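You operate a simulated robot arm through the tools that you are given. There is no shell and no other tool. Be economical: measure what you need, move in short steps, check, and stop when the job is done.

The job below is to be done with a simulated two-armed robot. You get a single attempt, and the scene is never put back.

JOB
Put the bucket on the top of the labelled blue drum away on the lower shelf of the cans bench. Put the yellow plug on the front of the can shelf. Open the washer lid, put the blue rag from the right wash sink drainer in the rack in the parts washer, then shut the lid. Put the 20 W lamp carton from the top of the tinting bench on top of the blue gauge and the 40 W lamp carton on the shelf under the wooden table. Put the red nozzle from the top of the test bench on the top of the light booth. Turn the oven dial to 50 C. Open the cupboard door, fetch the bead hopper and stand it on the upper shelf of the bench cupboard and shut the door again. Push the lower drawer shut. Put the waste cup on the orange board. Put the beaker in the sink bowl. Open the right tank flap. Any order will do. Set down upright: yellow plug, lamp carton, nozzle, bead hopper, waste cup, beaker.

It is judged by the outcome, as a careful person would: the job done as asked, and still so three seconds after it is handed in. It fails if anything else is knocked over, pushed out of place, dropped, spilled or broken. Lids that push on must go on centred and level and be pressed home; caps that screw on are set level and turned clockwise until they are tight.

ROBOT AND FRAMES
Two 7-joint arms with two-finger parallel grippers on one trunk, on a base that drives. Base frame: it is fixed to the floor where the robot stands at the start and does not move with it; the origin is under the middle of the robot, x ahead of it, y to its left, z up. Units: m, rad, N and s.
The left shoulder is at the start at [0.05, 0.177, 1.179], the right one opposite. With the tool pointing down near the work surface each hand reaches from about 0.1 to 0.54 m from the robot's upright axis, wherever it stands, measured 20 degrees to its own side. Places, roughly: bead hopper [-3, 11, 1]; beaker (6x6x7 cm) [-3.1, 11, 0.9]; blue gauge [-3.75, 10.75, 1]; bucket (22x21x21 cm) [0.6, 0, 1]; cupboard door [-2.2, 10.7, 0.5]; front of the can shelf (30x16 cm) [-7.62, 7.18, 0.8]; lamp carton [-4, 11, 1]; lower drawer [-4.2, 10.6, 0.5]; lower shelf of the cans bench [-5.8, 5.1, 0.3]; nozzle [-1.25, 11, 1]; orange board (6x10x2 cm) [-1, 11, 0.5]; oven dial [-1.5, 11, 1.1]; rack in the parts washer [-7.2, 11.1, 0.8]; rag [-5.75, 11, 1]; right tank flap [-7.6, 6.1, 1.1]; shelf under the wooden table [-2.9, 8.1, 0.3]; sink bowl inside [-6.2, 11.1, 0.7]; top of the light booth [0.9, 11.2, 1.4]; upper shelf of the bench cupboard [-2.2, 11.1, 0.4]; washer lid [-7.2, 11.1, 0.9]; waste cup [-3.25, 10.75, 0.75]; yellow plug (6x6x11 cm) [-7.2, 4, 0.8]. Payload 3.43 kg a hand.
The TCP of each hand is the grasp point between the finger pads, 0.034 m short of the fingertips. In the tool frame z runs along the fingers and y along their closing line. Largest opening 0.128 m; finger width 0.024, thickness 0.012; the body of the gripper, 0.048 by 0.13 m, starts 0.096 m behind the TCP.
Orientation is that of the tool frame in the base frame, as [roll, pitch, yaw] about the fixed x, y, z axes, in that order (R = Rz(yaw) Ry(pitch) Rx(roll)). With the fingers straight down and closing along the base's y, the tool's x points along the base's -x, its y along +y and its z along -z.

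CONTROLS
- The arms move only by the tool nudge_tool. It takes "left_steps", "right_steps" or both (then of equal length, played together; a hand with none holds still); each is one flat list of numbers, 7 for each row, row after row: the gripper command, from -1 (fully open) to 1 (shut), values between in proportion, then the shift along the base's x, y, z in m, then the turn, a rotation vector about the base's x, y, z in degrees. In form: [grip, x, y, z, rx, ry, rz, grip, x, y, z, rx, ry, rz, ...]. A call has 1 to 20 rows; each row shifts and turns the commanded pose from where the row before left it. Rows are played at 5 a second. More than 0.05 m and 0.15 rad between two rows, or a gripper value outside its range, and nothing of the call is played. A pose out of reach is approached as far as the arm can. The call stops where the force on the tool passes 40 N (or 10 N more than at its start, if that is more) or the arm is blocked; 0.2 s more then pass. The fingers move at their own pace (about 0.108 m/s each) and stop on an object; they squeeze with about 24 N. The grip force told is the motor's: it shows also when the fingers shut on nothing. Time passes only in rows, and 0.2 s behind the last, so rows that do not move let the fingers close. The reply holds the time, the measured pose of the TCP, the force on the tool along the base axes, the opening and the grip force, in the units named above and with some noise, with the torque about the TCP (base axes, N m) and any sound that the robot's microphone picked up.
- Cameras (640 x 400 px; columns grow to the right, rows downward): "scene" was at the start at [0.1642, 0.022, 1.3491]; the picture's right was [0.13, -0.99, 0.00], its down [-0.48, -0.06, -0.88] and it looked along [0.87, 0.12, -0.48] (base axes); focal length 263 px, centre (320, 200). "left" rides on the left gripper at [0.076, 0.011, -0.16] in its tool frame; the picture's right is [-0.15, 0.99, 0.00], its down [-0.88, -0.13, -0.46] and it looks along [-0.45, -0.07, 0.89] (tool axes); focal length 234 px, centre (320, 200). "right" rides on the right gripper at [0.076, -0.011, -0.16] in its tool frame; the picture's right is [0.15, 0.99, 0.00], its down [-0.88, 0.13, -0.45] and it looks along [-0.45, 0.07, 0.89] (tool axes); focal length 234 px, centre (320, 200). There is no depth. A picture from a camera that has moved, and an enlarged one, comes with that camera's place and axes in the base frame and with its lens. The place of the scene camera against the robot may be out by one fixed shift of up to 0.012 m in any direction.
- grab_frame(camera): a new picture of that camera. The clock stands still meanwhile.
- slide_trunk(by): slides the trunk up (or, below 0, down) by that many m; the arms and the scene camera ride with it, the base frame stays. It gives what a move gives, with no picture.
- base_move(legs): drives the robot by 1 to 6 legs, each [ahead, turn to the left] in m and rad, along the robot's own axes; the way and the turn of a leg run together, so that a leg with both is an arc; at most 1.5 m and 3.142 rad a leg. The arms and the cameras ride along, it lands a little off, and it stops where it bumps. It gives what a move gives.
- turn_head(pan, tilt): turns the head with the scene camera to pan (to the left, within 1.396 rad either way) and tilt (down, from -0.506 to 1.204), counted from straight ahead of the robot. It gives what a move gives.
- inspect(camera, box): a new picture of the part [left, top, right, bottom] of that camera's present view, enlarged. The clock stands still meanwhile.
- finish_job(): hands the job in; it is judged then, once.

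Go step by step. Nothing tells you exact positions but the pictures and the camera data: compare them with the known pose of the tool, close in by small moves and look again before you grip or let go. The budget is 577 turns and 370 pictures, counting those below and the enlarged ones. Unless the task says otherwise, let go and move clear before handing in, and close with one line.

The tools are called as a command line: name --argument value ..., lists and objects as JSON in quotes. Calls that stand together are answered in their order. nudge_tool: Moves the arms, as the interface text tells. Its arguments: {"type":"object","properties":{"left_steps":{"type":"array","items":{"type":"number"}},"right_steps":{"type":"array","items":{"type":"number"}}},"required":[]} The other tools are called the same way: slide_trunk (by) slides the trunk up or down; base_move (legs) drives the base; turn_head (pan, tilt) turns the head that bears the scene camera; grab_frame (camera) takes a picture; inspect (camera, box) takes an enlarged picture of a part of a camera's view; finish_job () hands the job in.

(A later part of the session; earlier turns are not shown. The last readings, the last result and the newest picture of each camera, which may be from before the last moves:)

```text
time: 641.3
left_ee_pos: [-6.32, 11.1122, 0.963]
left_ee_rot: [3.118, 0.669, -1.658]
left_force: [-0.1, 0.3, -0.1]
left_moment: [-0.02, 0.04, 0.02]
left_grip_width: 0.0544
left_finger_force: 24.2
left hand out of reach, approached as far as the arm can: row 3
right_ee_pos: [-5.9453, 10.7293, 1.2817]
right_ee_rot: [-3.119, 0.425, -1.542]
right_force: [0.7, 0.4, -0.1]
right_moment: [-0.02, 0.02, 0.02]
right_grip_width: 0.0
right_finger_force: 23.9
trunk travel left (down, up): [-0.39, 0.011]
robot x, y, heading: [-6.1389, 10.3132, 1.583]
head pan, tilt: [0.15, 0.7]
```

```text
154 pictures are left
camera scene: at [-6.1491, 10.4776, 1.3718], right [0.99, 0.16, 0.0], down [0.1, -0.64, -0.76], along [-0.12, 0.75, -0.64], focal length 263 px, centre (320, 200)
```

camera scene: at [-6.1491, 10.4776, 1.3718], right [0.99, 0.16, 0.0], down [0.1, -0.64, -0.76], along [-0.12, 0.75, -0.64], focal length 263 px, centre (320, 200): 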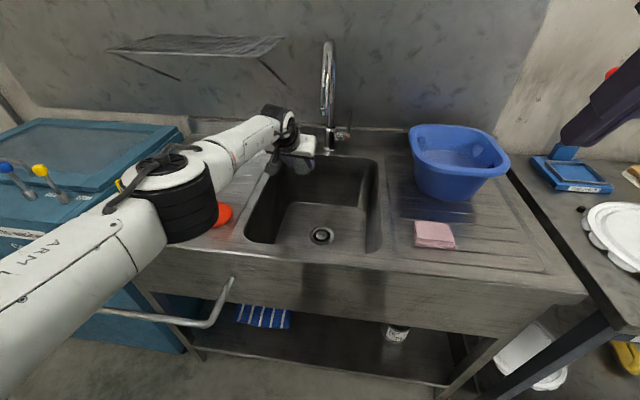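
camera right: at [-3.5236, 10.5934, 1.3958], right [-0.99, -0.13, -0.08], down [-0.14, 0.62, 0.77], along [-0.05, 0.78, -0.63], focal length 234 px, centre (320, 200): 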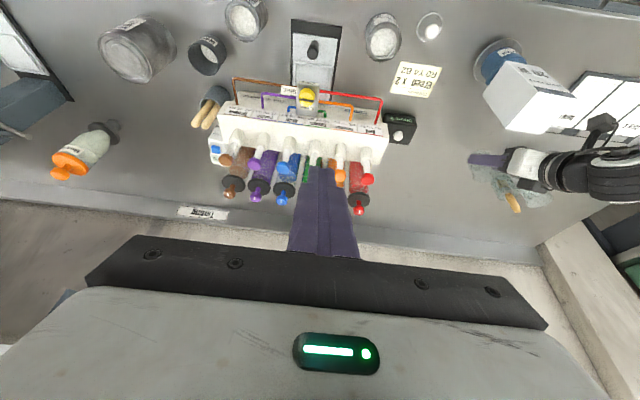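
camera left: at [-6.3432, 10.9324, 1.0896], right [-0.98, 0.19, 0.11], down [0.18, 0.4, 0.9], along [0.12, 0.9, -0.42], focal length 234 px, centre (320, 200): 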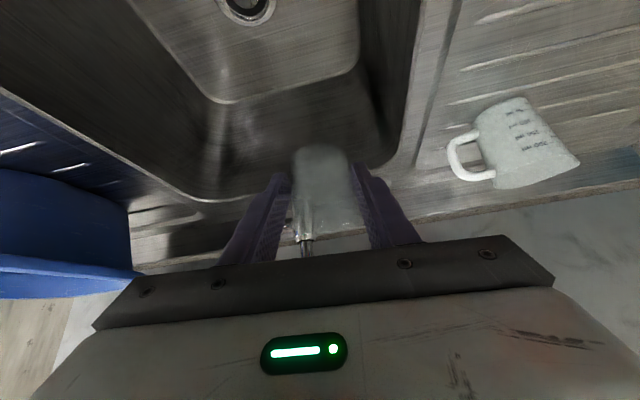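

Now the elbow is in front of the sink and the forearm runs clear of the funnels. Lowering in small steps.

nudge_tool --left_steps '[1, 0.002, -0.005, -0.02, 0, 0, 0, 1, 0.002, -0.005, -0.02, 0, 0, 0, 1, 0, -0.005, -0.02, 0, 0, 0, 1, 0, 0, -0.02, 0, 0, 0]'

grab_frame --camera "scene"

grab_frame --camera "left"

```text
time: 642.3
left_ee_pos: [-6.3162, 11.0958, 0.8825]
left_ee_rot: [3.115, 0.666, -1.658]
left_force: [0.3, -0.5, 0.4]
left_moment: [-0.02, 0.03, 0.01]
left_grip_width: 0.0546
left_finger_force: 23.9
right_ee_pos: [-5.9437, 10.728, 1.2805]
right_ee_rot: [-3.117, 0.425, -1.541]
right_force: [0.7, 0.2, 0.5]
right_moment: [0.02, 0.0, 0.01]
right_grip_width: 0.0001
right_finger_force: 24.4
trunk travel left (down, up): [-0.39, 0.011]
robot x, y, heading: [-6.1408, 10.3138, 1.587]
head pan, tilt: [0.15, 0.7]
```

```text
153 pictures are left
camera scene: at [-6.1492, 10.4774, 1.3718], right [0.99, 0.16, 0.0], down [0.1, -0.64, -0.76], along [-0.12, 0.75, -0.64], focal length 263 px, centre (320, 200)
```

scene: 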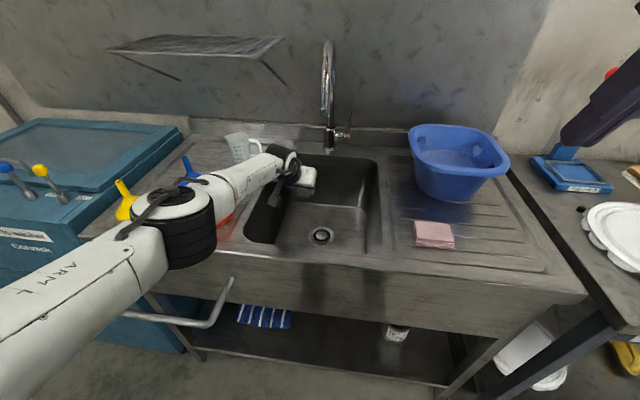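

```text
152 pictures are left
camera left: at [-6.339, 10.9386, 0.96], right [-0.98, 0.19, 0.11], down [0.18, 0.4, 0.9], along [0.12, 0.9, -0.42], focal length 234 px, centre (320, 200)
```

left: 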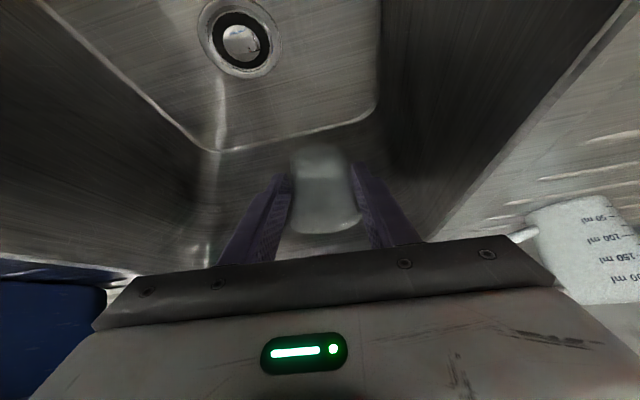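

nudge_tool --left_steps '[1, 0.002, -0.003, -0.02, 0, 0, 0, 1, 0, -0.003, -0.02, 0, 0, 0, 1, 0, -0.003, -0.02, 0, 0, 0, 1, 0, 0, -0.02, 0, 0, 0]'

grab_frame --camera "scene"

```text
time: 643.3
left_ee_pos: [-6.3212, 11.0622, 0.7894]
left_ee_rot: [3.118, 0.667, -1.657]
left_force: [-0.1, 0.1, 0.2]
left_moment: [-0.04, -0.03, 0.01]
left_grip_width: 0.0549
left_finger_force: 24.1
left hand out of reach, approached as far as the arm can: row 1, 3, 4
right_ee_pos: [-5.9447, 10.7282, 1.2803]
right_ee_rot: [-3.115, 0.422, -1.54]
right_force: [0.9, 0.3, 0.3]
right_moment: [-0.02, -0.02, 0.01]
right_grip_width: 0.0
right_finger_force: 23.7
trunk travel left (down, up): [-0.39, 0.011]
robot x, y, heading: [-6.137, 10.3111, 1.586]
head pan, tilt: [0.15, 0.7]
```

```text
151 pictures are left
camera scene: at [-6.1498, 10.4774, 1.3718], right [0.99, 0.16, 0.0], down [0.1, -0.64, -0.76], along [-0.12, 0.75, -0.64], focal length 263 px, centre (320, 200)
```

scene: 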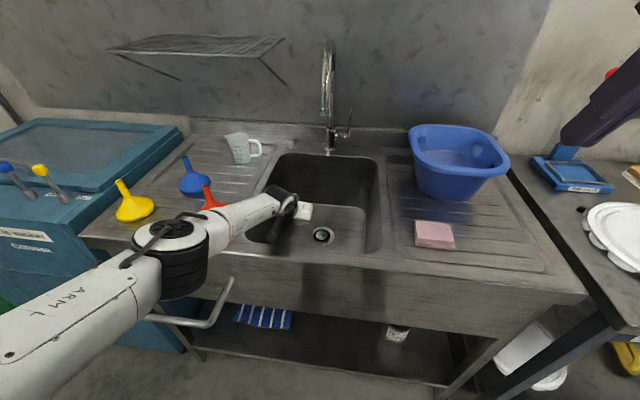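

base_move --legs '[[0.03, 0]]'

nudge_tool --left_steps '[1, 0.002, 0, -0.012, 0, 0, 0, 1, 0, 0, -0.012, 0, 0, 0, 1, 0, 0, -0.006, 0, 0, 0]'

grab_frame --camera "left"

inspect --camera "scene" --box '[160, 140, 400, 300]'

```text
time: 644.1
left_ee_pos: [-6.3225, 11.0927, 0.7881]
left_ee_rot: [3.118, 0.666, -1.658]
left_force: [-0.2, 0.8, -1.0]
left_moment: [-0.03, 0.0, -0.01]
left_grip_width: 0.0548
left_finger_force: 23.1
right_ee_pos: [-5.9449, 10.7586, 1.2801]
right_ee_rot: [-3.117, 0.425, -1.54]
right_force: [0.1, 0.5, -0.9]
right_moment: [-0.05, 0.01, 0.0]
right_grip_width: 0.0001
right_finger_force: 24.2
trunk travel left (down, up): [-0.39, 0.011]
robot x, y, heading: [-6.1381, 10.3456, 1.58]
head pan, tilt: [0.15, 0.7]
```

```text
time: 644.9
left_ee_pos: [-6.3261, 11.0819, 0.7643]
left_ee_rot: [3.117, 0.667, -1.659]
left_force: [0.0, -0.1, -0.1]
left_moment: [0.02, 0.01, -0.01]
left_grip_width: 0.0548
left_finger_force: 24.3
left hand out of reach, approached as far as the arm can: row 1, 2
right_ee_pos: [-5.9442, 10.758, 1.2813]
right_ee_rot: [-3.118, 0.425, -1.541]
right_force: [0.4, -0.8, -0.3]
right_moment: [0.01, 0.05, 0.01]
right_grip_width: 0.0
right_finger_force: 23.7
trunk travel left (down, up): [-0.39, 0.011]
robot x, y, heading: [-6.1406, 10.3456, 1.578]
head pan, tilt: [0.15, 0.7]
```

```text
150 pictures are left
camera left: at [-6.3472, 10.9251, 0.8432], right [-0.98, 0.19, 0.11], down [0.18, 0.4, 0.9], along [0.12, 0.9, -0.42], focal length 234 px, centre (320, 200)
```

left: 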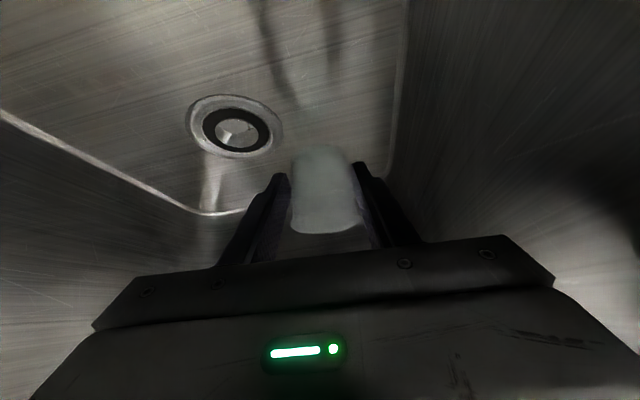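

```text
2.50 times, centred on (280, 220) of scene
camera zoom: at [-6.1493, 10.5069, 1.3718], right [0.99, 0.16, 0.0], down [0.1, -0.64, -0.76], along [-0.12, 0.75, -0.64], focal length 657 px, centre (420, 150)
```

zoom: 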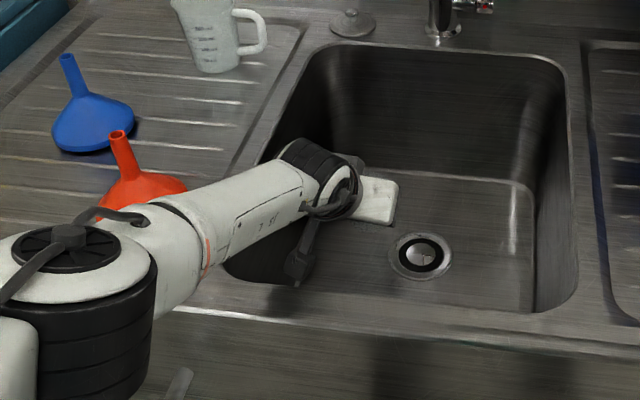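

nudge_tool --left_steps '[1, 0.002, -0.002, -0.006, 0, 0, 0, 1, 0.001, -0.002, -0.005, 0, 0, 0, 1, 0, -0.002, -0.005, 0, 0, 0]'

```text
time: 645.7
left_ee_pos: [-6.3233, 11.0747, 0.7514]
left_ee_rot: [3.116, 0.666, -1.657]
left_force: [0.9, -0.2, -0.4]
left_moment: [-0.04, 0.0, -0.01]
left_grip_width: 0.0547
left_finger_force: 24.4
left hand out of reach, approached as far as the arm can: row 3
right_ee_pos: [-5.9456, 10.7577, 1.2806]
right_ee_rot: [-3.117, 0.424, -1.54]
right_force: [-0.2, -1.2, -0.1]
right_moment: [-0.01, -0.03, 0.02]
right_grip_width: 0.0002
right_finger_force: 24.4
trunk travel left (down, up): [-0.39, 0.011]
robot x, y, heading: [-6.1386, 10.3413, 1.583]
head pan, tilt: [0.15, 0.7]
```

nudge_tool --left_steps '[1, 0, -0.003, -0.005, 0, 0, 0, 1, 0, -0.003, -0.005, 0, 0, 0, 1, 0, -0.003, -0.005, 0, 0, 0]'

grab_frame --camera "left"

```text
time: 646.5
left_ee_pos: [-6.3229, 11.0681, 0.7355]
left_ee_rot: [3.118, 0.667, -1.656]
left_force: [0.1, 0.1, -0.6]
left_moment: [-0.01, 0.0, 0.02]
left_grip_width: 0.0547
left_finger_force: 23.7
right_ee_pos: [-5.9458, 10.7564, 1.2802]
right_ee_rot: [-3.119, 0.424, -1.539]
right_force: [0.3, -0.3, 0.8]
right_moment: [0.01, 0.05, -0.02]
right_grip_width: 0.0001
right_finger_force: 24.0
trunk travel left (down, up): [-0.39, 0.011]
robot x, y, heading: [-6.1387, 10.3444, 1.581]
head pan, tilt: [0.15, 0.7]
```

```text
148 pictures are left
camera left: at [-6.3457, 10.9104, 0.8145], right [-0.98, 0.19, 0.11], down [0.18, 0.4, 0.9], along [0.12, 0.9, -0.42], focal length 234 px, centre (320, 200)
```

left: 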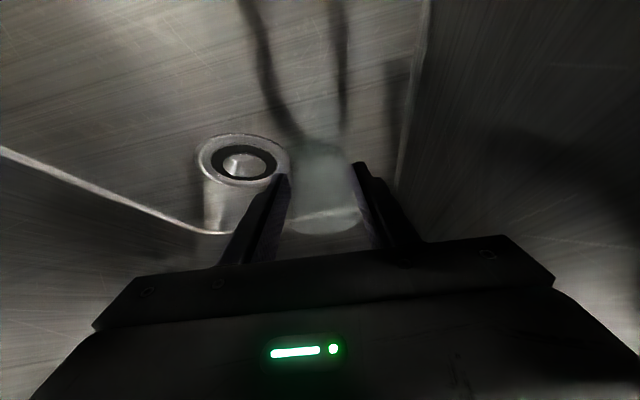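

nudge_tool --left_steps '[1, 0, -0.001, -0.004, 0, 0, 0, 1, 0, -0.001, -0.004, 0, 0, 0, 1, 0, -0.001, -0.004, 0, 0, 0]'

```text
time: 647.3
left_ee_pos: [-6.3239, 11.0612, 0.7261]
left_ee_rot: [3.116, 0.665, -1.659]
left_force: [0.1, 0.1, -0.1]
left_moment: [-0.04, -0.03, -0.02]
left_grip_width: 0.0543
left_finger_force: 23.9
left hand out of reach, approached as far as the arm can: row 2, 3
right_ee_pos: [-5.9465, 10.7577, 1.2804]
right_ee_rot: [-3.116, 0.424, -1.542]
right_force: [0.2, 0.1, -1.0]
right_moment: [-0.01, -0.03, 0.01]
right_grip_width: 0.0003
right_finger_force: 24.4
trunk travel left (down, up): [-0.39, 0.011]
robot x, y, heading: [-6.1379, 10.3461, 1.584]
head pan, tilt: [0.15, 0.7]
```

base_move --legs '[[0.025, 0]]'

nudge_tool --left_steps '[1, 0, -0.001, -0.004, 0, 0, 0, 1, 0, -0.001, -0.004, 0, 0, 0, 1, 0, -0.001, -0.004, 0, 0, 0]'

inspect --camera "scene" --box '[220, 140, 400, 280]'

grab_frame --camera "left"

```text
time: 648.1
left_ee_pos: [-6.3234, 11.0866, 0.725]
left_ee_rot: [3.118, 0.663, -1.659]
left_force: [0.6, -0.5, 2.4]
left_moment: [0.0, -0.04, -0.02]
left_grip_width: 0.0545
left_finger_force: 24.0
right_ee_pos: [-5.9447, 10.783, 1.2803]
right_ee_rot: [-3.117, 0.423, -1.541]
right_force: [0.4, 0.0, -0.3]
right_moment: [-0.02, -0.02, 0.05]
right_grip_width: 0.0
right_finger_force: 24.0
trunk travel left (down, up): [-0.39, 0.011]
robot x, y, heading: [-6.1387, 10.3684, 1.582]
head pan, tilt: [0.15, 0.7]
```

```text
time: 648.9
left_ee_pos: [-6.3241, 11.0837, 0.7224]
left_ee_rot: [3.116, 0.679, -1.659]
left_force: [-0.6, 5.5, 19.1]
left_moment: [0.49, -0.1, 0.07]
left_grip_width: 0.0544
left_finger_force: 23.8
left hand out of reach, approached as far as the arm can: row 2
right_ee_pos: [-5.9449, 10.7803, 1.2823]
right_ee_rot: [-3.119, 0.425, -1.542]
right_force: [0.1, 0.7, 0.2]
right_moment: [-0.06, 0.02, 0.0]
right_grip_width: 0.0
right_finger_force: 24.4
trunk travel left (down, up): [-0.39, 0.011]
robot x, y, heading: [-6.1416, 10.366, 1.582]
head pan, tilt: [0.15, 0.7]
```

```text
2.86 times, centred on (310, 210) of scene
camera zoom: at [-6.1495, 10.5297, 1.3724], right [0.99, 0.16, 0.0], down [0.1, -0.63, -0.77], along [-0.12, 0.76, -0.64], focal length 750 px, centre (349, 171)
```

zoom: 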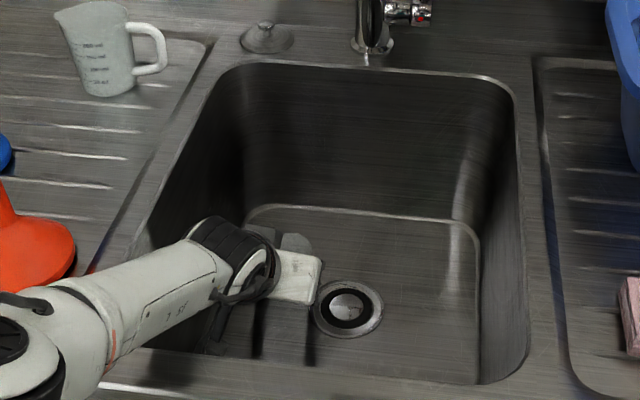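

```text
146 pictures are left
camera left: at [-6.3469, 10.9262, 0.8], right [-0.98, 0.18, 0.11], down [0.18, 0.39, 0.9], along [0.12, 0.9, -0.41], focal length 234 px, centre (320, 200)
```

left: 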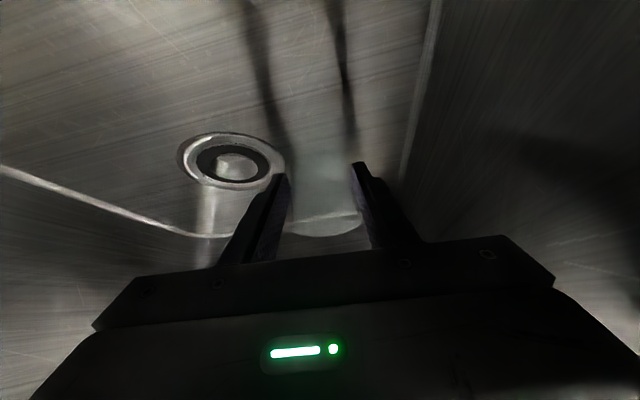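

Contact with the bowl floor. Ease, open gently, and rise.

nudge_tool --left_steps '[1, 0, 0, 0.003, 0, 0, 0, 0.3, 0, 0, 0, 0, 0, 0, -0.15, 0, 0, 0, 0, 0, 0, -0.15, 0, 0, 0, 0, 0, 0]'

grab_frame --camera "left"

```text
time: 649.9
left_ee_pos: [-6.3217, 11.083, 0.72]
left_ee_rot: [3.119, 0.667, -1.658]
left_force: [-0.4, 0.2, -0.8]
left_moment: [0.01, 0.0, -0.03]
left_grip_width: 0.0738
left_finger_force: 0.1
right_ee_pos: [-5.9452, 10.7833, 1.2807]
right_ee_rot: [-3.116, 0.424, -1.54]
right_force: [0.0, -1.0, -0.2]
right_moment: [0.01, 0.0, 0.0]
right_grip_width: 0.0
right_finger_force: 23.7
trunk travel left (down, up): [-0.39, 0.011]
robot x, y, heading: [-6.1353, 10.3645, 1.578]
head pan, tilt: [0.15, 0.7]
```

```text
145 pictures are left
camera left: at [-6.3458, 10.9262, 0.7994], right [-0.98, 0.19, 0.11], down [0.18, 0.4, 0.9], along [0.12, 0.9, -0.42], focal length 234 px, centre (320, 200)
```

left: 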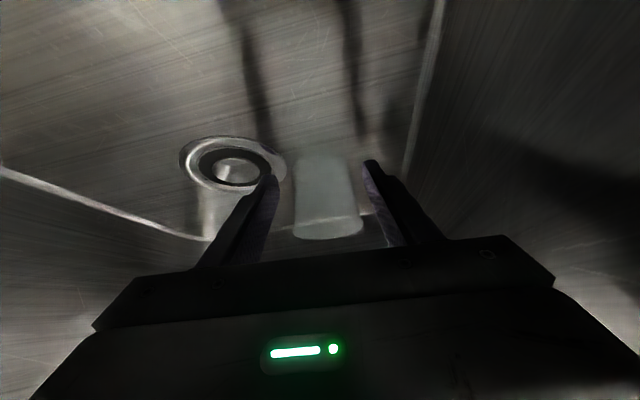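

nudge_tool --left_steps '[-0.15, 0, -0.005, 0.02, 0, 0, 0, -0.15, 0, -0.005, 0.03, 0, 0, 0, -0.15, 0, 0, 0.04, 0, 0, 0, -0.15, 0, 0, 0.04, 0, 0, 0, -0.15, 0, 0, 0.04, 0, 0, 0, 0, 0, 0, 0.04, 0, 0, 0, 0.5, 0, 0, 0.04, 0, 0, 0, 1, 0, 0, 0.04, 0, 0, 0, 1, 0, 0, 0.04, 0, 0, 0, 1, 0, -0.03, 0.04, 0, 0, 0, 1, 0, -0.04, 0.03, 0, 0, 0]'

grab_frame --camera "scene"

```text
time: 652.3
left_ee_pos: [-6.3234, 11.0028, 1.1215]
left_ee_rot: [3.116, 0.668, -1.659]
left_force: [0.4, -0.3, -0.3]
left_moment: [0.02, -0.02, -0.03]
left_grip_width: 0.0
left_finger_force: 24.2
right_ee_pos: [-5.9458, 10.7823, 1.2812]
right_ee_rot: [-3.116, 0.425, -1.541]
right_force: [-0.8, 0.2, 0.0]
right_moment: [0.03, 0.0, -0.01]
right_grip_width: 0.0
right_finger_force: 24.1
trunk travel left (down, up): [-0.39, 0.011]
robot x, y, heading: [-6.1408, 10.3705, 1.577]
head pan, tilt: [0.15, 0.7]
```

```text
144 pictures are left
camera scene: at [-6.1501, 10.531, 1.3719], right [0.99, 0.16, 0.0], down [0.1, -0.64, -0.77], along [-0.12, 0.76, -0.64], focal length 263 px, centre (320, 200)
```

scene: 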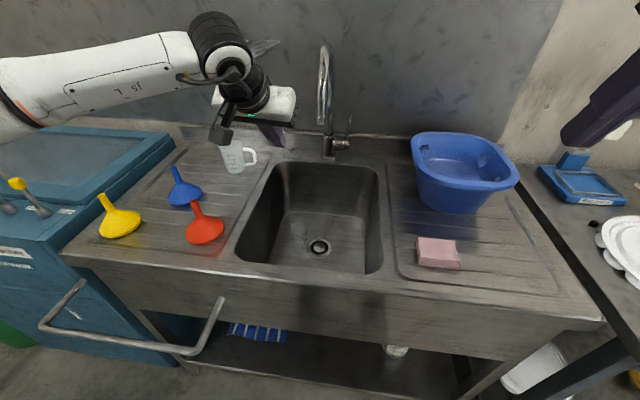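

inspect --camera "scene" --box '[230, 150, 390, 290]'

```text
2.86 times, centred on (310, 220) of scene
camera zoom: at [-6.1501, 10.531, 1.3719], right [0.99, 0.16, 0.0], down [0.1, -0.64, -0.77], along [-0.12, 0.76, -0.64], focal length 750 px, centre (349, 143)
```

zoom: 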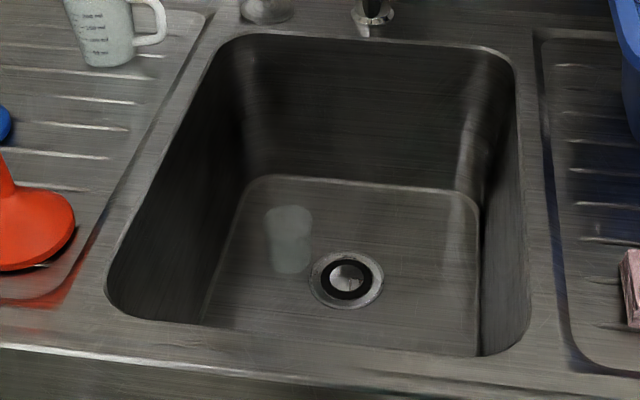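

The beaker stands upright in the bowl. Next I go look at the test bench area (x≈−1.2) before picking the cup.

base_move --legs '[[-0.55, 0], [0, -1.575], [1.5, 0], [1.5, 0], [1.5, 0], [0, 1.571]]'

turn_head --pan -0.2 --tilt 0.45

grab_frame --camera "scene"

```text
time: 684.0
left_ee_pos: [-1.8893, 10.5517, 1.1204]
left_ee_rot: [3.118, 0.667, -1.621]
left_force: [-0.3, 0.7, -0.5]
left_moment: [-0.01, 0.01, 0.01]
left_grip_width: 0.0
left_finger_force: 24.0
right_ee_pos: [-1.5031, 10.3436, 1.2812]
right_ee_rot: [-3.118, 0.422, -1.505]
right_force: [-0.1, -0.6, -0.1]
right_moment: [0.01, -0.03, 0.01]
right_grip_width: 0.0
right_finger_force: 24.0
trunk travel left (down, up): [-0.39, 0.011]
robot x, y, heading: [-1.683, 9.9203, 1.617]
head pan, tilt: [0.15, 0.7]
```

```text
time: 684.8
left_ee_pos: [-1.8878, 10.5506, 1.1206]
left_ee_rot: [3.116, 0.666, -1.62]
left_force: [-0.3, -0.5, -0.5]
left_moment: [0.02, 0.0, 0.06]
left_grip_width: 0.0001
left_finger_force: 24.1
right_ee_pos: [-1.5028, 10.3434, 1.2806]
right_ee_rot: [-3.116, 0.423, -1.504]
right_force: [-0.2, 0.3, -0.1]
right_moment: [0.0, 0.02, 0.0]
right_grip_width: 0.0
right_finger_force: 24.0
trunk travel left (down, up): [-0.39, 0.011]
robot x, y, heading: [-1.6809, 9.9218, 1.62]
head pan, tilt: [-0.201, 0.45]
```

```text
142 pictures are left
camera scene: at [-1.6675, 10.0927, 1.3939], right [0.99, -0.15, 0.0], down [-0.07, -0.43, -0.9], along [0.14, 0.89, -0.44], focal length 263 px, centre (320, 200)
```

scene: 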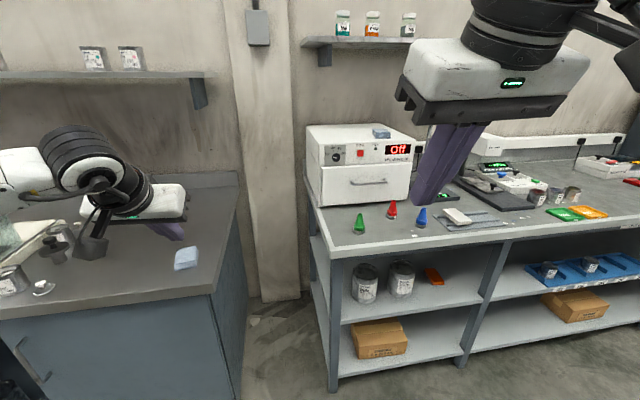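

inspect --camera "scene" --box '[300, 110, 470, 240]'

inspect --camera "scene" --box '[310, 220, 510, 380]'

```text
3.08 times, centred on (385, 175) of scene
camera zoom: at [-1.6675, 10.0927, 1.3939], right [0.99, -0.15, 0.0], down [-0.07, -0.43, -0.9], along [0.14, 0.89, -0.44], focal length 808 px, centre (120, 277)
```

zoom: 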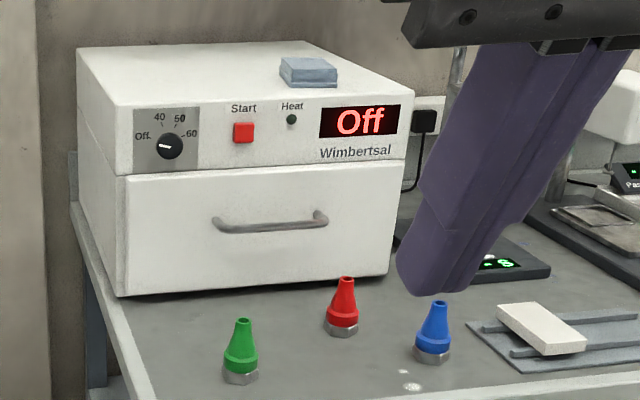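

```text
2.50 times, centred on (410, 300) of scene
camera zoom: at [-1.6675, 10.0927, 1.3939], right [0.99, -0.15, 0.0], down [-0.07, -0.43, -0.9], along [0.14, 0.89, -0.44], focal length 657 px, centre (95, -50)
```

zoom: 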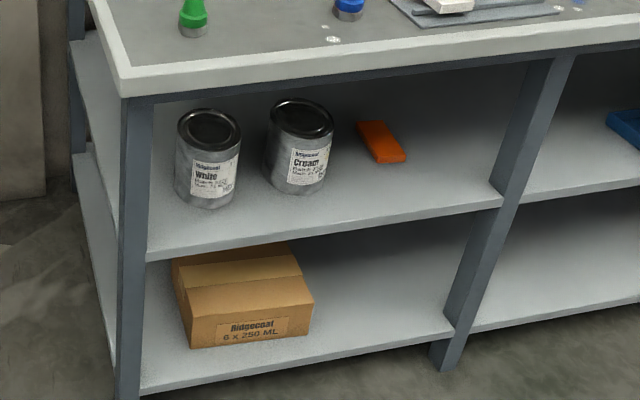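

I now see the layout: the oven dial (Off/40/50/60), the red nozzle between green and blue, and the orange board on the lower shelf. I'll fetch the waste cup first with a steep grip.

base_move --legs '[[0, 1.522], [1.2, 0], [0.58, 0], [0, -1.571]]'

nudge_tool --right_steps '[-0.3, 0, 0.03, -0.02, 0, 0, 0, -0.3, 0, 0.03, -0.02, 0, 0, 0, -0.3, 0, 0.02, 0, 0, 0, 0]' --left_steps '[1, 0, -0.04, 0.03, -8, 0, 0, 1, 0, -0.04, 0.03, -8, 0, 0, 1, 0, -0.04, 0.03, -8, 0, 0]'

base_move --legs '[[0.3, 0]]'

turn_head --pan -0.2 --tilt 0.65

grab_frame --camera "scene"

grab_frame --camera "right"

```text
time: 701.4
left_ee_pos: [-3.604, 10.5446, 1.1214]
left_ee_rot: [3.115, 0.667, -1.7]
left_force: [0.4, 0.4, -0.2]
left_moment: [0.0, 0.04, 0.0]
left_grip_width: 0.0001
left_finger_force: 23.7
right_ee_pos: [-3.2341, 10.3077, 1.2813]
right_ee_rot: [-3.116, 0.425, -1.58]
right_force: [0.1, -0.7, 0.0]
right_moment: [0.0, -0.03, 0.05]
right_grip_width: 0.0
right_finger_force: 24.5
trunk travel left (down, up): [-0.39, 0.011]
robot x, y, heading: [-3.4441, 9.901, 1.536]
head pan, tilt: [-0.201, 0.45]
```

```text
time: 702.2
left_ee_pos: [-3.6036, 10.4234, 1.2079]
left_ee_rot: [-3.114, 0.248, -1.676]
left_force: [-0.4, 0.8, 0.2]
left_moment: [0.03, 0.0, 0.02]
left_grip_width: 0.0001
left_finger_force: 24.1
right_ee_pos: [-3.2359, 10.3856, 1.241]
right_ee_rot: [-3.115, 0.426, -1.581]
right_force: [0.5, 0.9, -0.9]
right_moment: [0.0, 0.0, 0.02]
right_grip_width: 0.0832
right_finger_force: 0.0
trunk travel left (down, up): [-0.39, 0.011]
robot x, y, heading: [-3.4465, 9.9001, 1.538]
head pan, tilt: [-0.201, 0.45]
```

```text
time: 704.2
left_ee_pos: [-3.5908, 10.7308, 1.207]
left_ee_rot: [-3.112, 0.249, -1.681]
left_force: [0.8, -0.4, -0.1]
left_moment: [-0.04, 0.03, -0.01]
left_grip_width: 0.0
left_finger_force: 23.3
right_ee_pos: [-3.223, 10.6917, 1.2411]
right_ee_rot: [-3.118, 0.424, -1.589]
right_force: [-1.2, -0.3, 0.0]
right_moment: [0.05, -0.05, -0.01]
right_grip_width: 0.0831
right_finger_force: 0.1
trunk travel left (down, up): [-0.39, 0.011]
robot x, y, heading: [-3.4365, 10.2078, 1.535]
head pan, tilt: [-0.201, 0.45]
```

```text
time: 705.0
left_ee_pos: [-3.591, 10.7301, 1.2079]
left_ee_rot: [-3.113, 0.252, -1.681]
left_force: [0.6, 0.2, 0.0]
left_moment: [0.0, -0.04, 0.03]
left_grip_width: 0.0001
left_finger_force: 23.7
right_ee_pos: [-3.2226, 10.6897, 1.242]
right_ee_rot: [-3.117, 0.424, -1.589]
right_force: [0.1, -1.2, -0.5]
right_moment: [-0.01, -0.01, 0.0]
right_grip_width: 0.0833
right_finger_force: 0.1
trunk travel left (down, up): [-0.39, 0.011]
robot x, y, heading: [-3.4379, 10.2103, 1.531]
head pan, tilt: [-0.201, 0.649]
```

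```text
139 pictures are left
camera scene: at [-3.409, 10.3715, 1.3762], right [0.97, -0.23, 0.0], down [-0.14, -0.59, -0.8], along [0.19, 0.77, -0.6], focal length 263 px, centre (320, 200)
```

scene: 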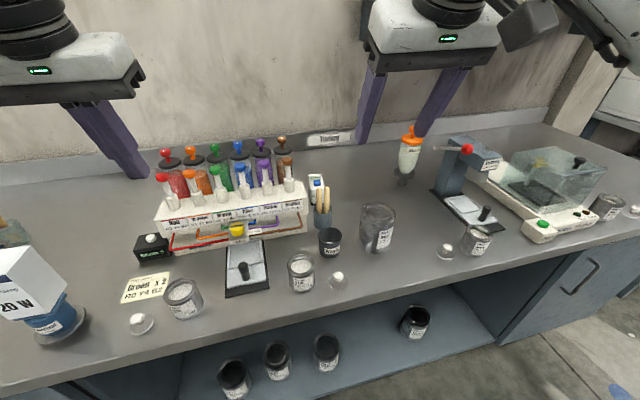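

```text
138 pictures are left
camera right: at [-3.2172, 10.5541, 1.3564], right [-0.99, -0.11, -0.08], down [-0.13, 0.62, 0.78], along [-0.03, 0.78, -0.63], focal length 234 px, centre (320, 200)
```

right: 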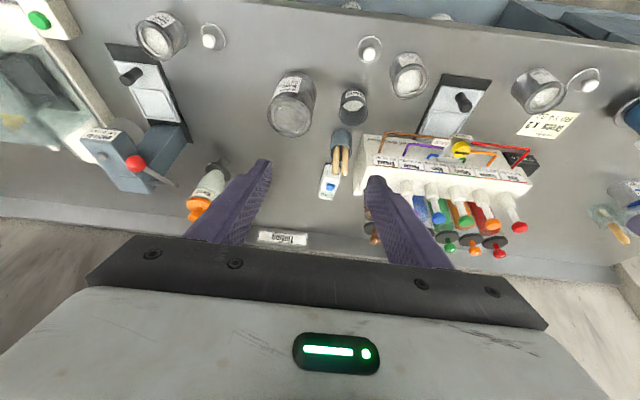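

nudge_tool --right_steps '[-0.3, -0.012, 0.02, -0.04, 0, 0, 0, -0.3, -0.012, 0.02, -0.04, 0, 0, 0, -0.3, -0.012, 0.02, -0.04, 0, 0, 0, -0.3, -0.012, 0.02, -0.04, 0, 0, 0, -0.3, 0, 0.015, -0.04, 0, 0, 0, -0.3, 0, 0, -0.03, 0, 0, 0]'

grab_frame --camera "right"

inspect --camera "scene" --box '[240, 140, 440, 300]'

```text
time: 706.4
left_ee_pos: [-3.5902, 10.7304, 1.2081]
left_ee_rot: [-3.114, 0.25, -1.681]
left_force: [-0.1, 1.1, -0.6]
left_moment: [0.0, 0.01, 0.03]
left_grip_width: 0.0
left_finger_force: 24.1
right_ee_pos: [-3.2713, 10.7871, 1.0122]
right_ee_rot: [-3.118, 0.425, -1.588]
right_force: [0.2, -0.1, -0.5]
right_moment: [0.0, 0.02, -0.02]
right_grip_width: 0.0834
right_finger_force: 0.0
trunk travel left (down, up): [-0.39, 0.011]
robot x, y, heading: [-3.4381, 10.2087, 1.538]
head pan, tilt: [-0.201, 0.649]
```

```text
137 pictures are left
camera right: at [-3.2652, 10.65, 1.1264], right [-0.99, -0.11, -0.08], down [-0.13, 0.62, 0.78], along [-0.03, 0.78, -0.63], focal length 234 px, centre (320, 200)
```

right: 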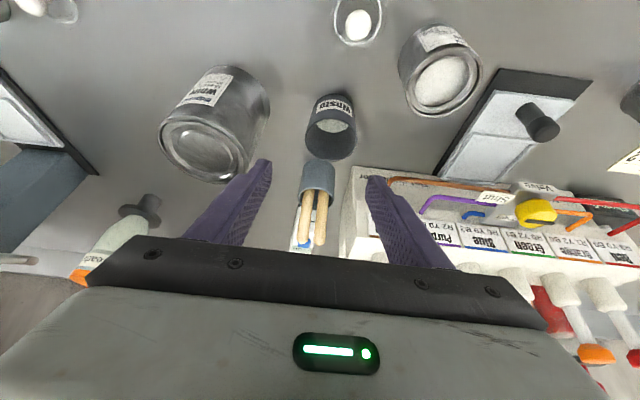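

```text
2.50 times, centred on (340, 220) of scene
camera zoom: at [-3.4088, 10.3717, 1.3762], right [0.97, -0.23, 0.0], down [-0.14, -0.59, -0.8], along [0.19, 0.77, -0.6], focal length 657 px, centre (270, 150)
```

zoom: 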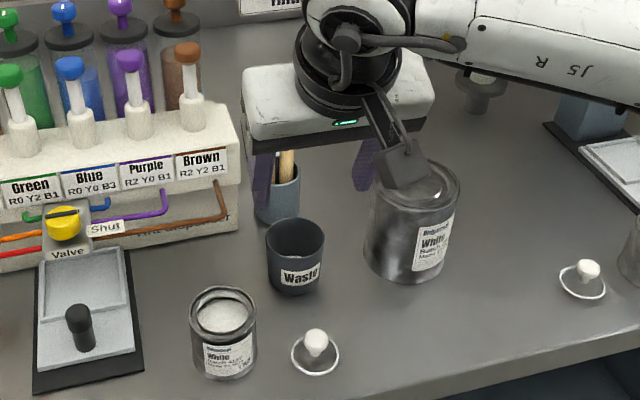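

nudge_tool --right_steps '[-0.3, 0, 0.001, -0.04, 0, 0, 0, -0.3, 0, 0.001, -0.04, 0, 0, 0, -0.3, 0, 0, -0.03, 0, 0, 0]'

grab_frame --camera "right"

```text
time: 707.2
left_ee_pos: [-3.5898, 10.7305, 1.208]
left_ee_rot: [-3.113, 0.25, -1.681]
left_force: [0.1, 0.8, 0.0]
left_moment: [0.05, -0.01, -0.02]
left_grip_width: 0.0
left_finger_force: 23.6
right_ee_pos: [-3.27, 10.7891, 0.9007]
right_ee_rot: [-3.115, 0.423, -1.588]
right_force: [0.0, -0.2, -0.4]
right_moment: [-0.03, -0.02, -0.01]
right_grip_width: 0.0833
right_finger_force: 0.0
trunk travel left (down, up): [-0.39, 0.011]
robot x, y, heading: [-3.4365, 10.2066, 1.534]
head pan, tilt: [-0.201, 0.649]
```

```text
135 pictures are left
camera right: at [-3.2644, 10.6521, 1.0158], right [-0.99, -0.11, -0.08], down [-0.13, 0.62, 0.78], along [-0.03, 0.78, -0.63], focal length 234 px, centre (320, 200)
```

right: 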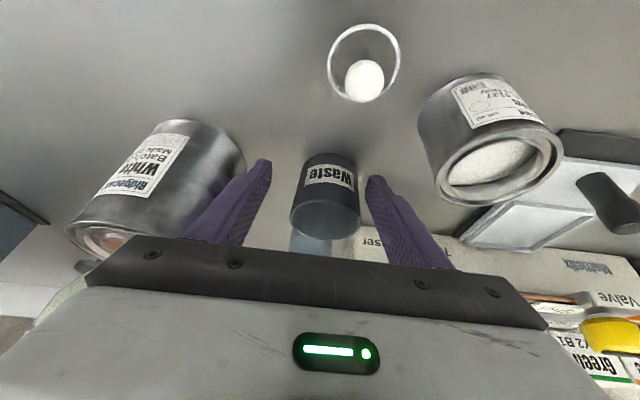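

Aligned. Closing and lifting.

nudge_tool --right_steps '[0.3, 0, 0, 0, 0, 0, 0, 1, 0, 0, 0, 0, 0, 0, 1, 0, 0, 0, 0, 0, 0, 1, 0, 0, 0, 0, 0, 0, 1, 0, 0, 0.02, 0, 0, 0, 1, 0, 0, 0.03, 0, 0, 0, 1, 0, 0, 0.04, 0, 0, 0, 1, 0, 0, 0.04, 0, 0, 0, 1, 0, 0, 0.04, 0, 0, 0, 1, 0, -0.02, 0.04, 0, 0, 0]'

grab_frame --camera "right"

```text
time: 709.4
left_ee_pos: [-3.5905, 10.7289, 1.2084]
left_ee_rot: [-3.114, 0.251, -1.681]
left_force: [0.0, -0.6, 0.2]
left_moment: [0.02, -0.01, -0.03]
left_grip_width: 0.0001
left_finger_force: 23.6
right_ee_pos: [-3.2702, 10.7664, 1.1128]
right_ee_rot: [-3.115, 0.426, -1.588]
right_force: [-0.1, -0.2, 0.2]
right_moment: [-0.01, -0.03, 0.01]
right_grip_width: 0.0476
right_finger_force: 24.4
trunk travel left (down, up): [-0.39, 0.011]
robot x, y, heading: [-3.4377, 10.2067, 1.536]
head pan, tilt: [-0.201, 0.649]
```

```text
134 pictures are left
camera right: at [-3.2654, 10.6302, 1.2274], right [-0.99, -0.11, -0.08], down [-0.13, 0.62, 0.78], along [-0.03, 0.78, -0.63], focal length 234 px, centre (320, 200)
```

right: 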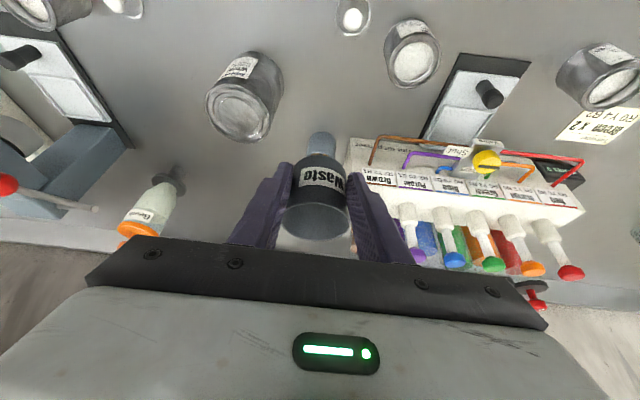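

Cup held. Driving to the test bench.

base_move --legs '[[-0.35, 0], [0, -1.536], [1.2, 0], [0.9, 0], [0, 1.571]]'

turn_head --pan 0 --tilt 0.6

grab_frame --camera "scene"

```text
time: 729.3
left_ee_pos: [-1.514, 10.3901, 1.2073]
left_ee_rot: [-3.114, 0.25, -1.634]
left_force: [0.7, 0.7, 0.3]
left_moment: [0.03, 0.04, 0.0]
left_grip_width: 0.0
left_finger_force: 23.9
right_ee_pos: [-1.1968, 10.443, 1.1112]
right_ee_rot: [-3.117, 0.425, -1.541]
right_force: [-0.1, -0.4, 0.4]
right_moment: [0.0, 0.0, -0.01]
right_grip_width: 0.0453
right_finger_force: 24.0
trunk travel left (down, up): [-0.39, 0.011]
robot x, y, heading: [-1.3357, 9.8754, 1.583]
head pan, tilt: [-0.201, 0.649]
```

```text
time: 730.0
left_ee_pos: [-1.5133, 10.3902, 1.2081]
left_ee_rot: [-3.113, 0.249, -1.635]
left_force: [0.1, -1.3, -0.9]
left_moment: [0.02, 0.0, -0.05]
left_grip_width: 0.0001
left_finger_force: 24.0
right_ee_pos: [-1.1965, 10.4416, 1.1117]
right_ee_rot: [-3.117, 0.424, -1.54]
right_force: [-0.3, 0.0, -0.1]
right_moment: [-0.01, -0.02, 0.0]
right_grip_width: 0.0453
right_finger_force: 24.4
trunk travel left (down, up): [-0.39, 0.011]
robot x, y, heading: [-1.3366, 9.8742, 1.586]
head pan, tilt: [0.0, 0.6]
```

```text
133 pictures are left
camera scene: at [-1.333, 10.043, 1.3804], right [1.0, 0.01, 0.0], down [0.01, -0.57, -0.82], along [-0.01, 0.82, -0.57], focal length 263 px, centre (320, 200)
```

scene: 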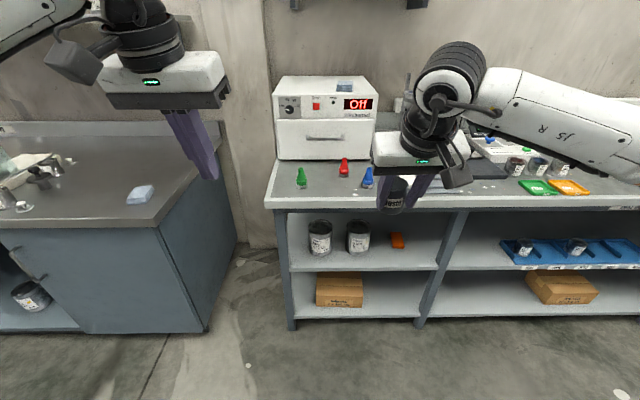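

Test bench top is z≈0.88; nozzles at green (−1.41, 10.84), red (−1.254, 10.926), blue (−1.174, 10.844); the orange board is on the shelf at about (−1.0, 10.90). I'll set the cup down at the clear spot (−1.29, 10.79) to regrasp it flatter.

base_move --legs '[[0.34, 0]]'

nudge_tool --right_steps '[1, -0.03, 0, 0, 0, 0, 0, 1, -0.03, 0, -0.02, 0, 0, 0, 1, -0.03, 0, -0.03, 0, 0, 0, 1, 0, 0, -0.03, 0, 0, 0, 1, 0, 0, -0.03, 0, 0, 0]'

grab_frame --camera "scene"

grab_frame --camera "right"

```text
time: 732.3
left_ee_pos: [-1.5201, 10.7293, 1.2076]
left_ee_rot: [-3.113, 0.25, -1.63]
left_force: [0.0, 0.3, -0.5]
left_moment: [-0.04, 0.01, -0.02]
left_grip_width: 0.0
left_finger_force: 24.2
right_ee_pos: [-1.2034, 10.7834, 1.1122]
right_ee_rot: [-3.115, 0.424, -1.536]
right_force: [-0.1, 0.4, -0.7]
right_moment: [-0.06, 0.01, -0.05]
right_grip_width: 0.0455
right_finger_force: 23.8
trunk travel left (down, up): [-0.39, 0.011]
robot x, y, heading: [-1.3428, 10.2133, 1.585]
head pan, tilt: [0.0, 0.6]
```

```text
time: 733.5
left_ee_pos: [-1.5225, 10.7296, 1.2073]
left_ee_rot: [-3.114, 0.25, -1.629]
left_force: [-0.6, 0.2, 0.4]
left_moment: [0.01, 0.0, 0.02]
left_grip_width: 0.0
left_finger_force: 23.7
right_ee_pos: [-1.2948, 10.7805, 1.0034]
right_ee_rot: [-3.118, 0.428, -1.538]
right_force: [-0.3, -1.1, -0.7]
right_moment: [-0.06, -0.01, -0.01]
right_grip_width: 0.0453
right_finger_force: 23.8
trunk travel left (down, up): [-0.39, 0.011]
robot x, y, heading: [-1.3393, 10.2148, 1.588]
head pan, tilt: [0.0, 0.6]
```

```text
132 pictures are left
camera scene: at [-1.3386, 10.3831, 1.3804], right [1.0, 0.02, 0.0], down [0.01, -0.57, -0.82], along [-0.01, 0.82, -0.57], focal length 263 px, centre (320, 200)
```

scene: 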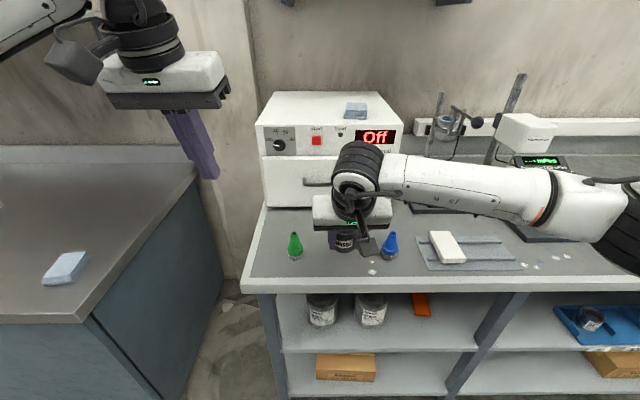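

```text
131 pictures are left
camera right: at [-1.282, 10.6448, 1.1171], right [-0.98, -0.16, -0.08], down [-0.16, 0.61, 0.78], along [-0.07, 0.78, -0.63], focal length 234 px, centre (320, 200)
```

right: 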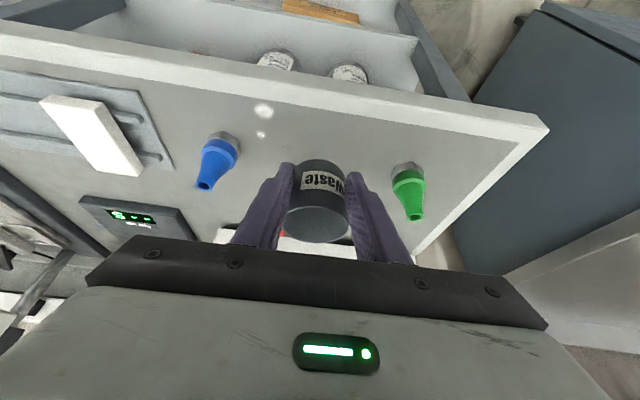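

nudge_tool --right_steps '[1, 0.002, 0.012, -0.03, 0, 0, 0, 1, 0, 0, -0.025, 0, 0, 0, 1, 0, 0, -0.008, 0, 0, 0, 1, 0, 0, -0.005, 0, 0, 0, 1, 0, 0, -0.005, 0, 0, 0, 1, 0, 0, -0.004, 0, 0, 0]'

```text
time: 734.9
left_ee_pos: [-1.5199, 10.7283, 1.2096]
left_ee_rot: [-3.114, 0.252, -1.63]
left_force: [-0.3, -0.5, 0.0]
left_moment: [0.01, 0.03, 0.0]
left_grip_width: 0.0003
left_finger_force: 23.7
right_ee_pos: [-1.2912, 10.796, 0.9282]
right_ee_rot: [-3.116, 0.434, -1.537]
right_force: [3.6, -2.8, 20.0]
right_moment: [0.29, -0.02, -0.03]
right_grip_width: 0.0451
right_finger_force: 23.9
trunk travel left (down, up): [-0.39, 0.011]
robot x, y, heading: [-1.3373, 10.2158, 1.588]
head pan, tilt: [0.0, 0.6]
```

Set down. Opening and lifting off.

nudge_tool --right_steps '[1, 0, 0, 0.002, 0, 0, 0, 0.3, 0, 0, 0, 0, 0, 0, -0.2, 0, 0, 0, 0, 0, 0, -0.2, 0, 0, 0.02, 0, 0, 0, -0.2, 0, 0, 0.04, 0, 0, 0, -0.2, 0, 0, 0.04, 0, 0, 0, -0.2, 0, 0, 0.04, 0, 0, 0, -0.2, 0, -0.03, 0.03, 0, 0, 0, -0.2, 0, -0.04, 0.02, 0, 0, 0]'

inspect --camera "scene" --box '[240, 80, 440, 300]'

```text
time: 736.9
left_ee_pos: [-1.5216, 10.7277, 1.2079]
left_ee_rot: [-3.112, 0.252, -1.632]
left_force: [-0.5, -0.2, -0.7]
left_moment: [0.03, 0.0, 0.06]
left_grip_width: 0.0
left_finger_force: 23.8
right_ee_pos: [-1.292, 10.7261, 1.1182]
right_ee_rot: [-3.117, 0.425, -1.537]
right_force: [-0.2, -0.2, 0.4]
right_moment: [0.0, 0.04, -0.02]
right_grip_width: 0.0768
right_finger_force: 0.0
trunk travel left (down, up): [-0.39, 0.011]
robot x, y, heading: [-1.3391, 10.2152, 1.588]
head pan, tilt: [0.0, 0.6]
```

```text
1.82 times, centred on (340, 190) of scene
camera zoom: at [-1.3384, 10.3822, 1.3805], right [1.0, 0.02, 0.0], down [0.01, -0.56, -0.83], along [-0.01, 0.83, -0.56], focal length 478 px, centre (284, 218)
```

zoom: 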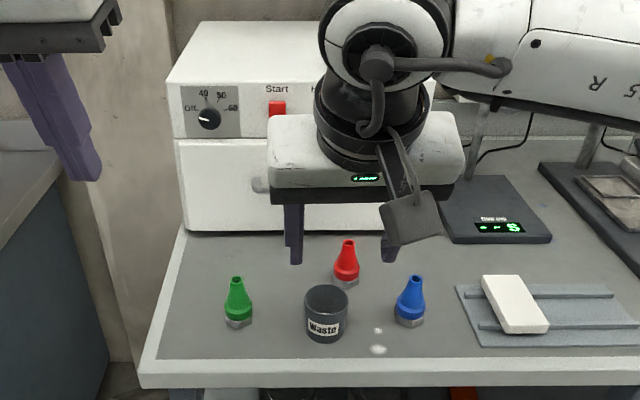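

The cup stands well. I'll back 12 cm, tilt the right hand to ~62° and approach the cup from the front.

base_move --legs '[[-0.12, 0]]'

nudge_tool --right_steps '[-0.3, 0, 0.01, -0.02, 7.6, 0, 0, -0.3, 0, 0.01, -0.02, 7.6, 0, 0, -0.3, 0, 0.02, -0.02, 7.6, 0, 0, -0.3, 0, 0.02, -0.03, 7.6, 0, 0, -0.3, 0, 0.015, -0.03, 7.6, 0, 0, -0.3, 0, 0.01, -0.02, 0, 0, 0]'

grab_frame --camera "right"

grab_frame --camera "scene"

```text
time: 738.1
left_ee_pos: [-1.5201, 10.6094, 1.2082]
left_ee_rot: [-3.112, 0.249, -1.626]
left_force: [0.6, -1.3, -0.4]
left_moment: [0.03, -0.01, 0.0]
left_grip_width: 0.0
left_finger_force: 23.9
right_ee_pos: [-1.2912, 10.6083, 1.1172]
right_ee_rot: [-3.116, 0.426, -1.535]
right_force: [0.0, -0.9, -1.3]
right_moment: [0.03, -0.01, -0.01]
right_grip_width: 0.0767
right_finger_force: 0.1
trunk travel left (down, up): [-0.39, 0.011]
robot x, y, heading: [-1.3379, 10.0964, 1.586]
head pan, tilt: [0.0, 0.6]
```

```text
time: 739.5
left_ee_pos: [-1.5202, 10.6093, 1.2083]
left_ee_rot: [-3.113, 0.25, -1.627]
left_force: [0.4, -0.1, -0.2]
left_moment: [-0.01, 0.04, -0.01]
left_grip_width: 0.0
left_finger_force: 24.2
right_ee_pos: [-1.2919, 10.6936, 0.9754]
right_ee_rot: [-3.069, 1.089, -1.499]
right_force: [-0.3, 0.0, 0.2]
right_moment: [0.0, -0.06, -0.02]
right_grip_width: 0.083
right_finger_force: 0.0
trunk travel left (down, up): [-0.39, 0.011]
robot x, y, heading: [-1.3383, 10.0951, 1.589]
head pan, tilt: [0.0, 0.6]
```

```text
129 pictures are left
camera right: at [-1.2793, 10.516, 0.9832], right [-0.98, -0.07, -0.16], down [-0.16, 0.0, 0.99], along [-0.07, 1.0, -0.01], focal length 234 px, centre (320, 200)
```

right: 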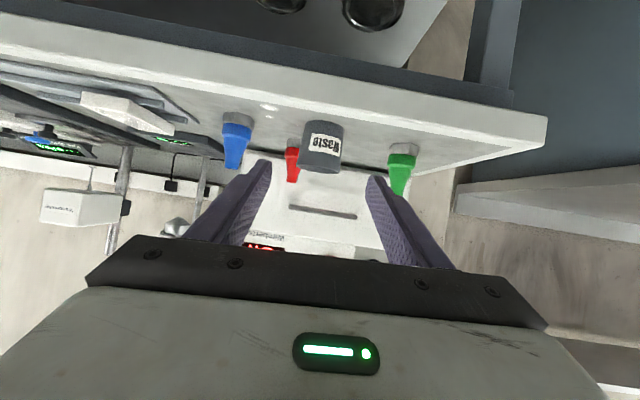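

```text
128 pictures are left
camera scene: at [-1.3367, 10.2642, 1.3804], right [1.0, 0.02, 0.0], down [0.01, -0.56, -0.82], along [-0.01, 0.82, -0.57], focal length 263 px, centre (320, 200)
```

scene: 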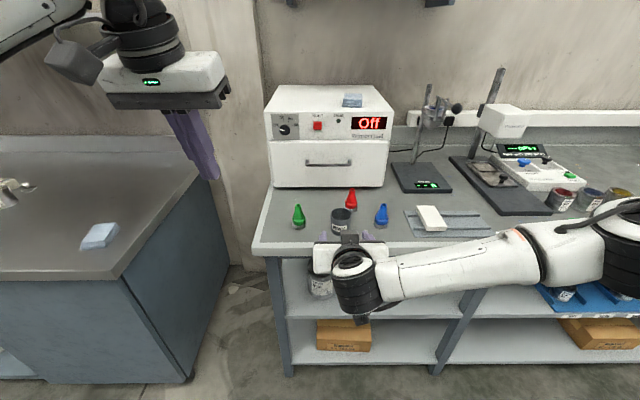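

nudge_tool --right_steps '[-0.3, 0.0005, 0.03, -0.014, 0, 0, 0, -0.3, 0.0005, 0.03, -0.015, 0, 0, 0, -0.3, 0, 0.032, -0.014, 0, 0, 0]'

grab_frame --camera "right"

```text
time: 740.3
left_ee_pos: [-1.5206, 10.6094, 1.2077]
left_ee_rot: [-3.114, 0.248, -1.627]
left_force: [0.3, 0.8, -0.7]
left_moment: [0.0, 0.01, -0.02]
left_grip_width: 0.0
left_finger_force: 24.0
right_ee_pos: [-1.2902, 10.7874, 0.9313]
right_ee_rot: [-3.071, 1.089, -1.499]
right_force: [0.7, 0.3, 0.0]
right_moment: [0.04, 0.0, -0.02]
right_grip_width: 0.0829
right_finger_force: 0.1
trunk travel left (down, up): [-0.39, 0.011]
robot x, y, heading: [-1.3382, 10.0963, 1.587]
head pan, tilt: [0.0, 0.6]
```

```text
127 pictures are left
camera right: at [-1.2775, 10.608, 0.9383], right [-0.98, -0.07, -0.16], down [-0.16, 0.0, 0.99], along [-0.07, 1.0, -0.02], focal length 234 px, centre (320, 200)
```

right: 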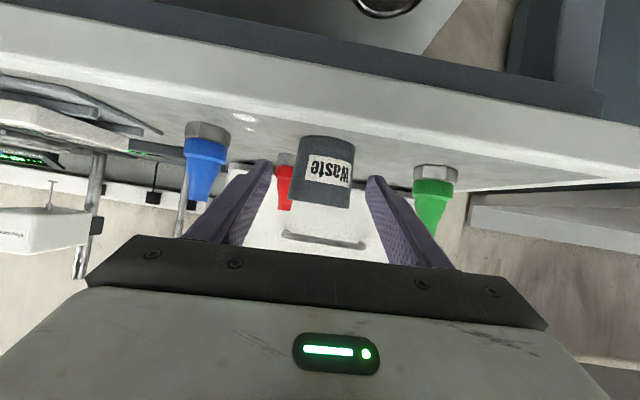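

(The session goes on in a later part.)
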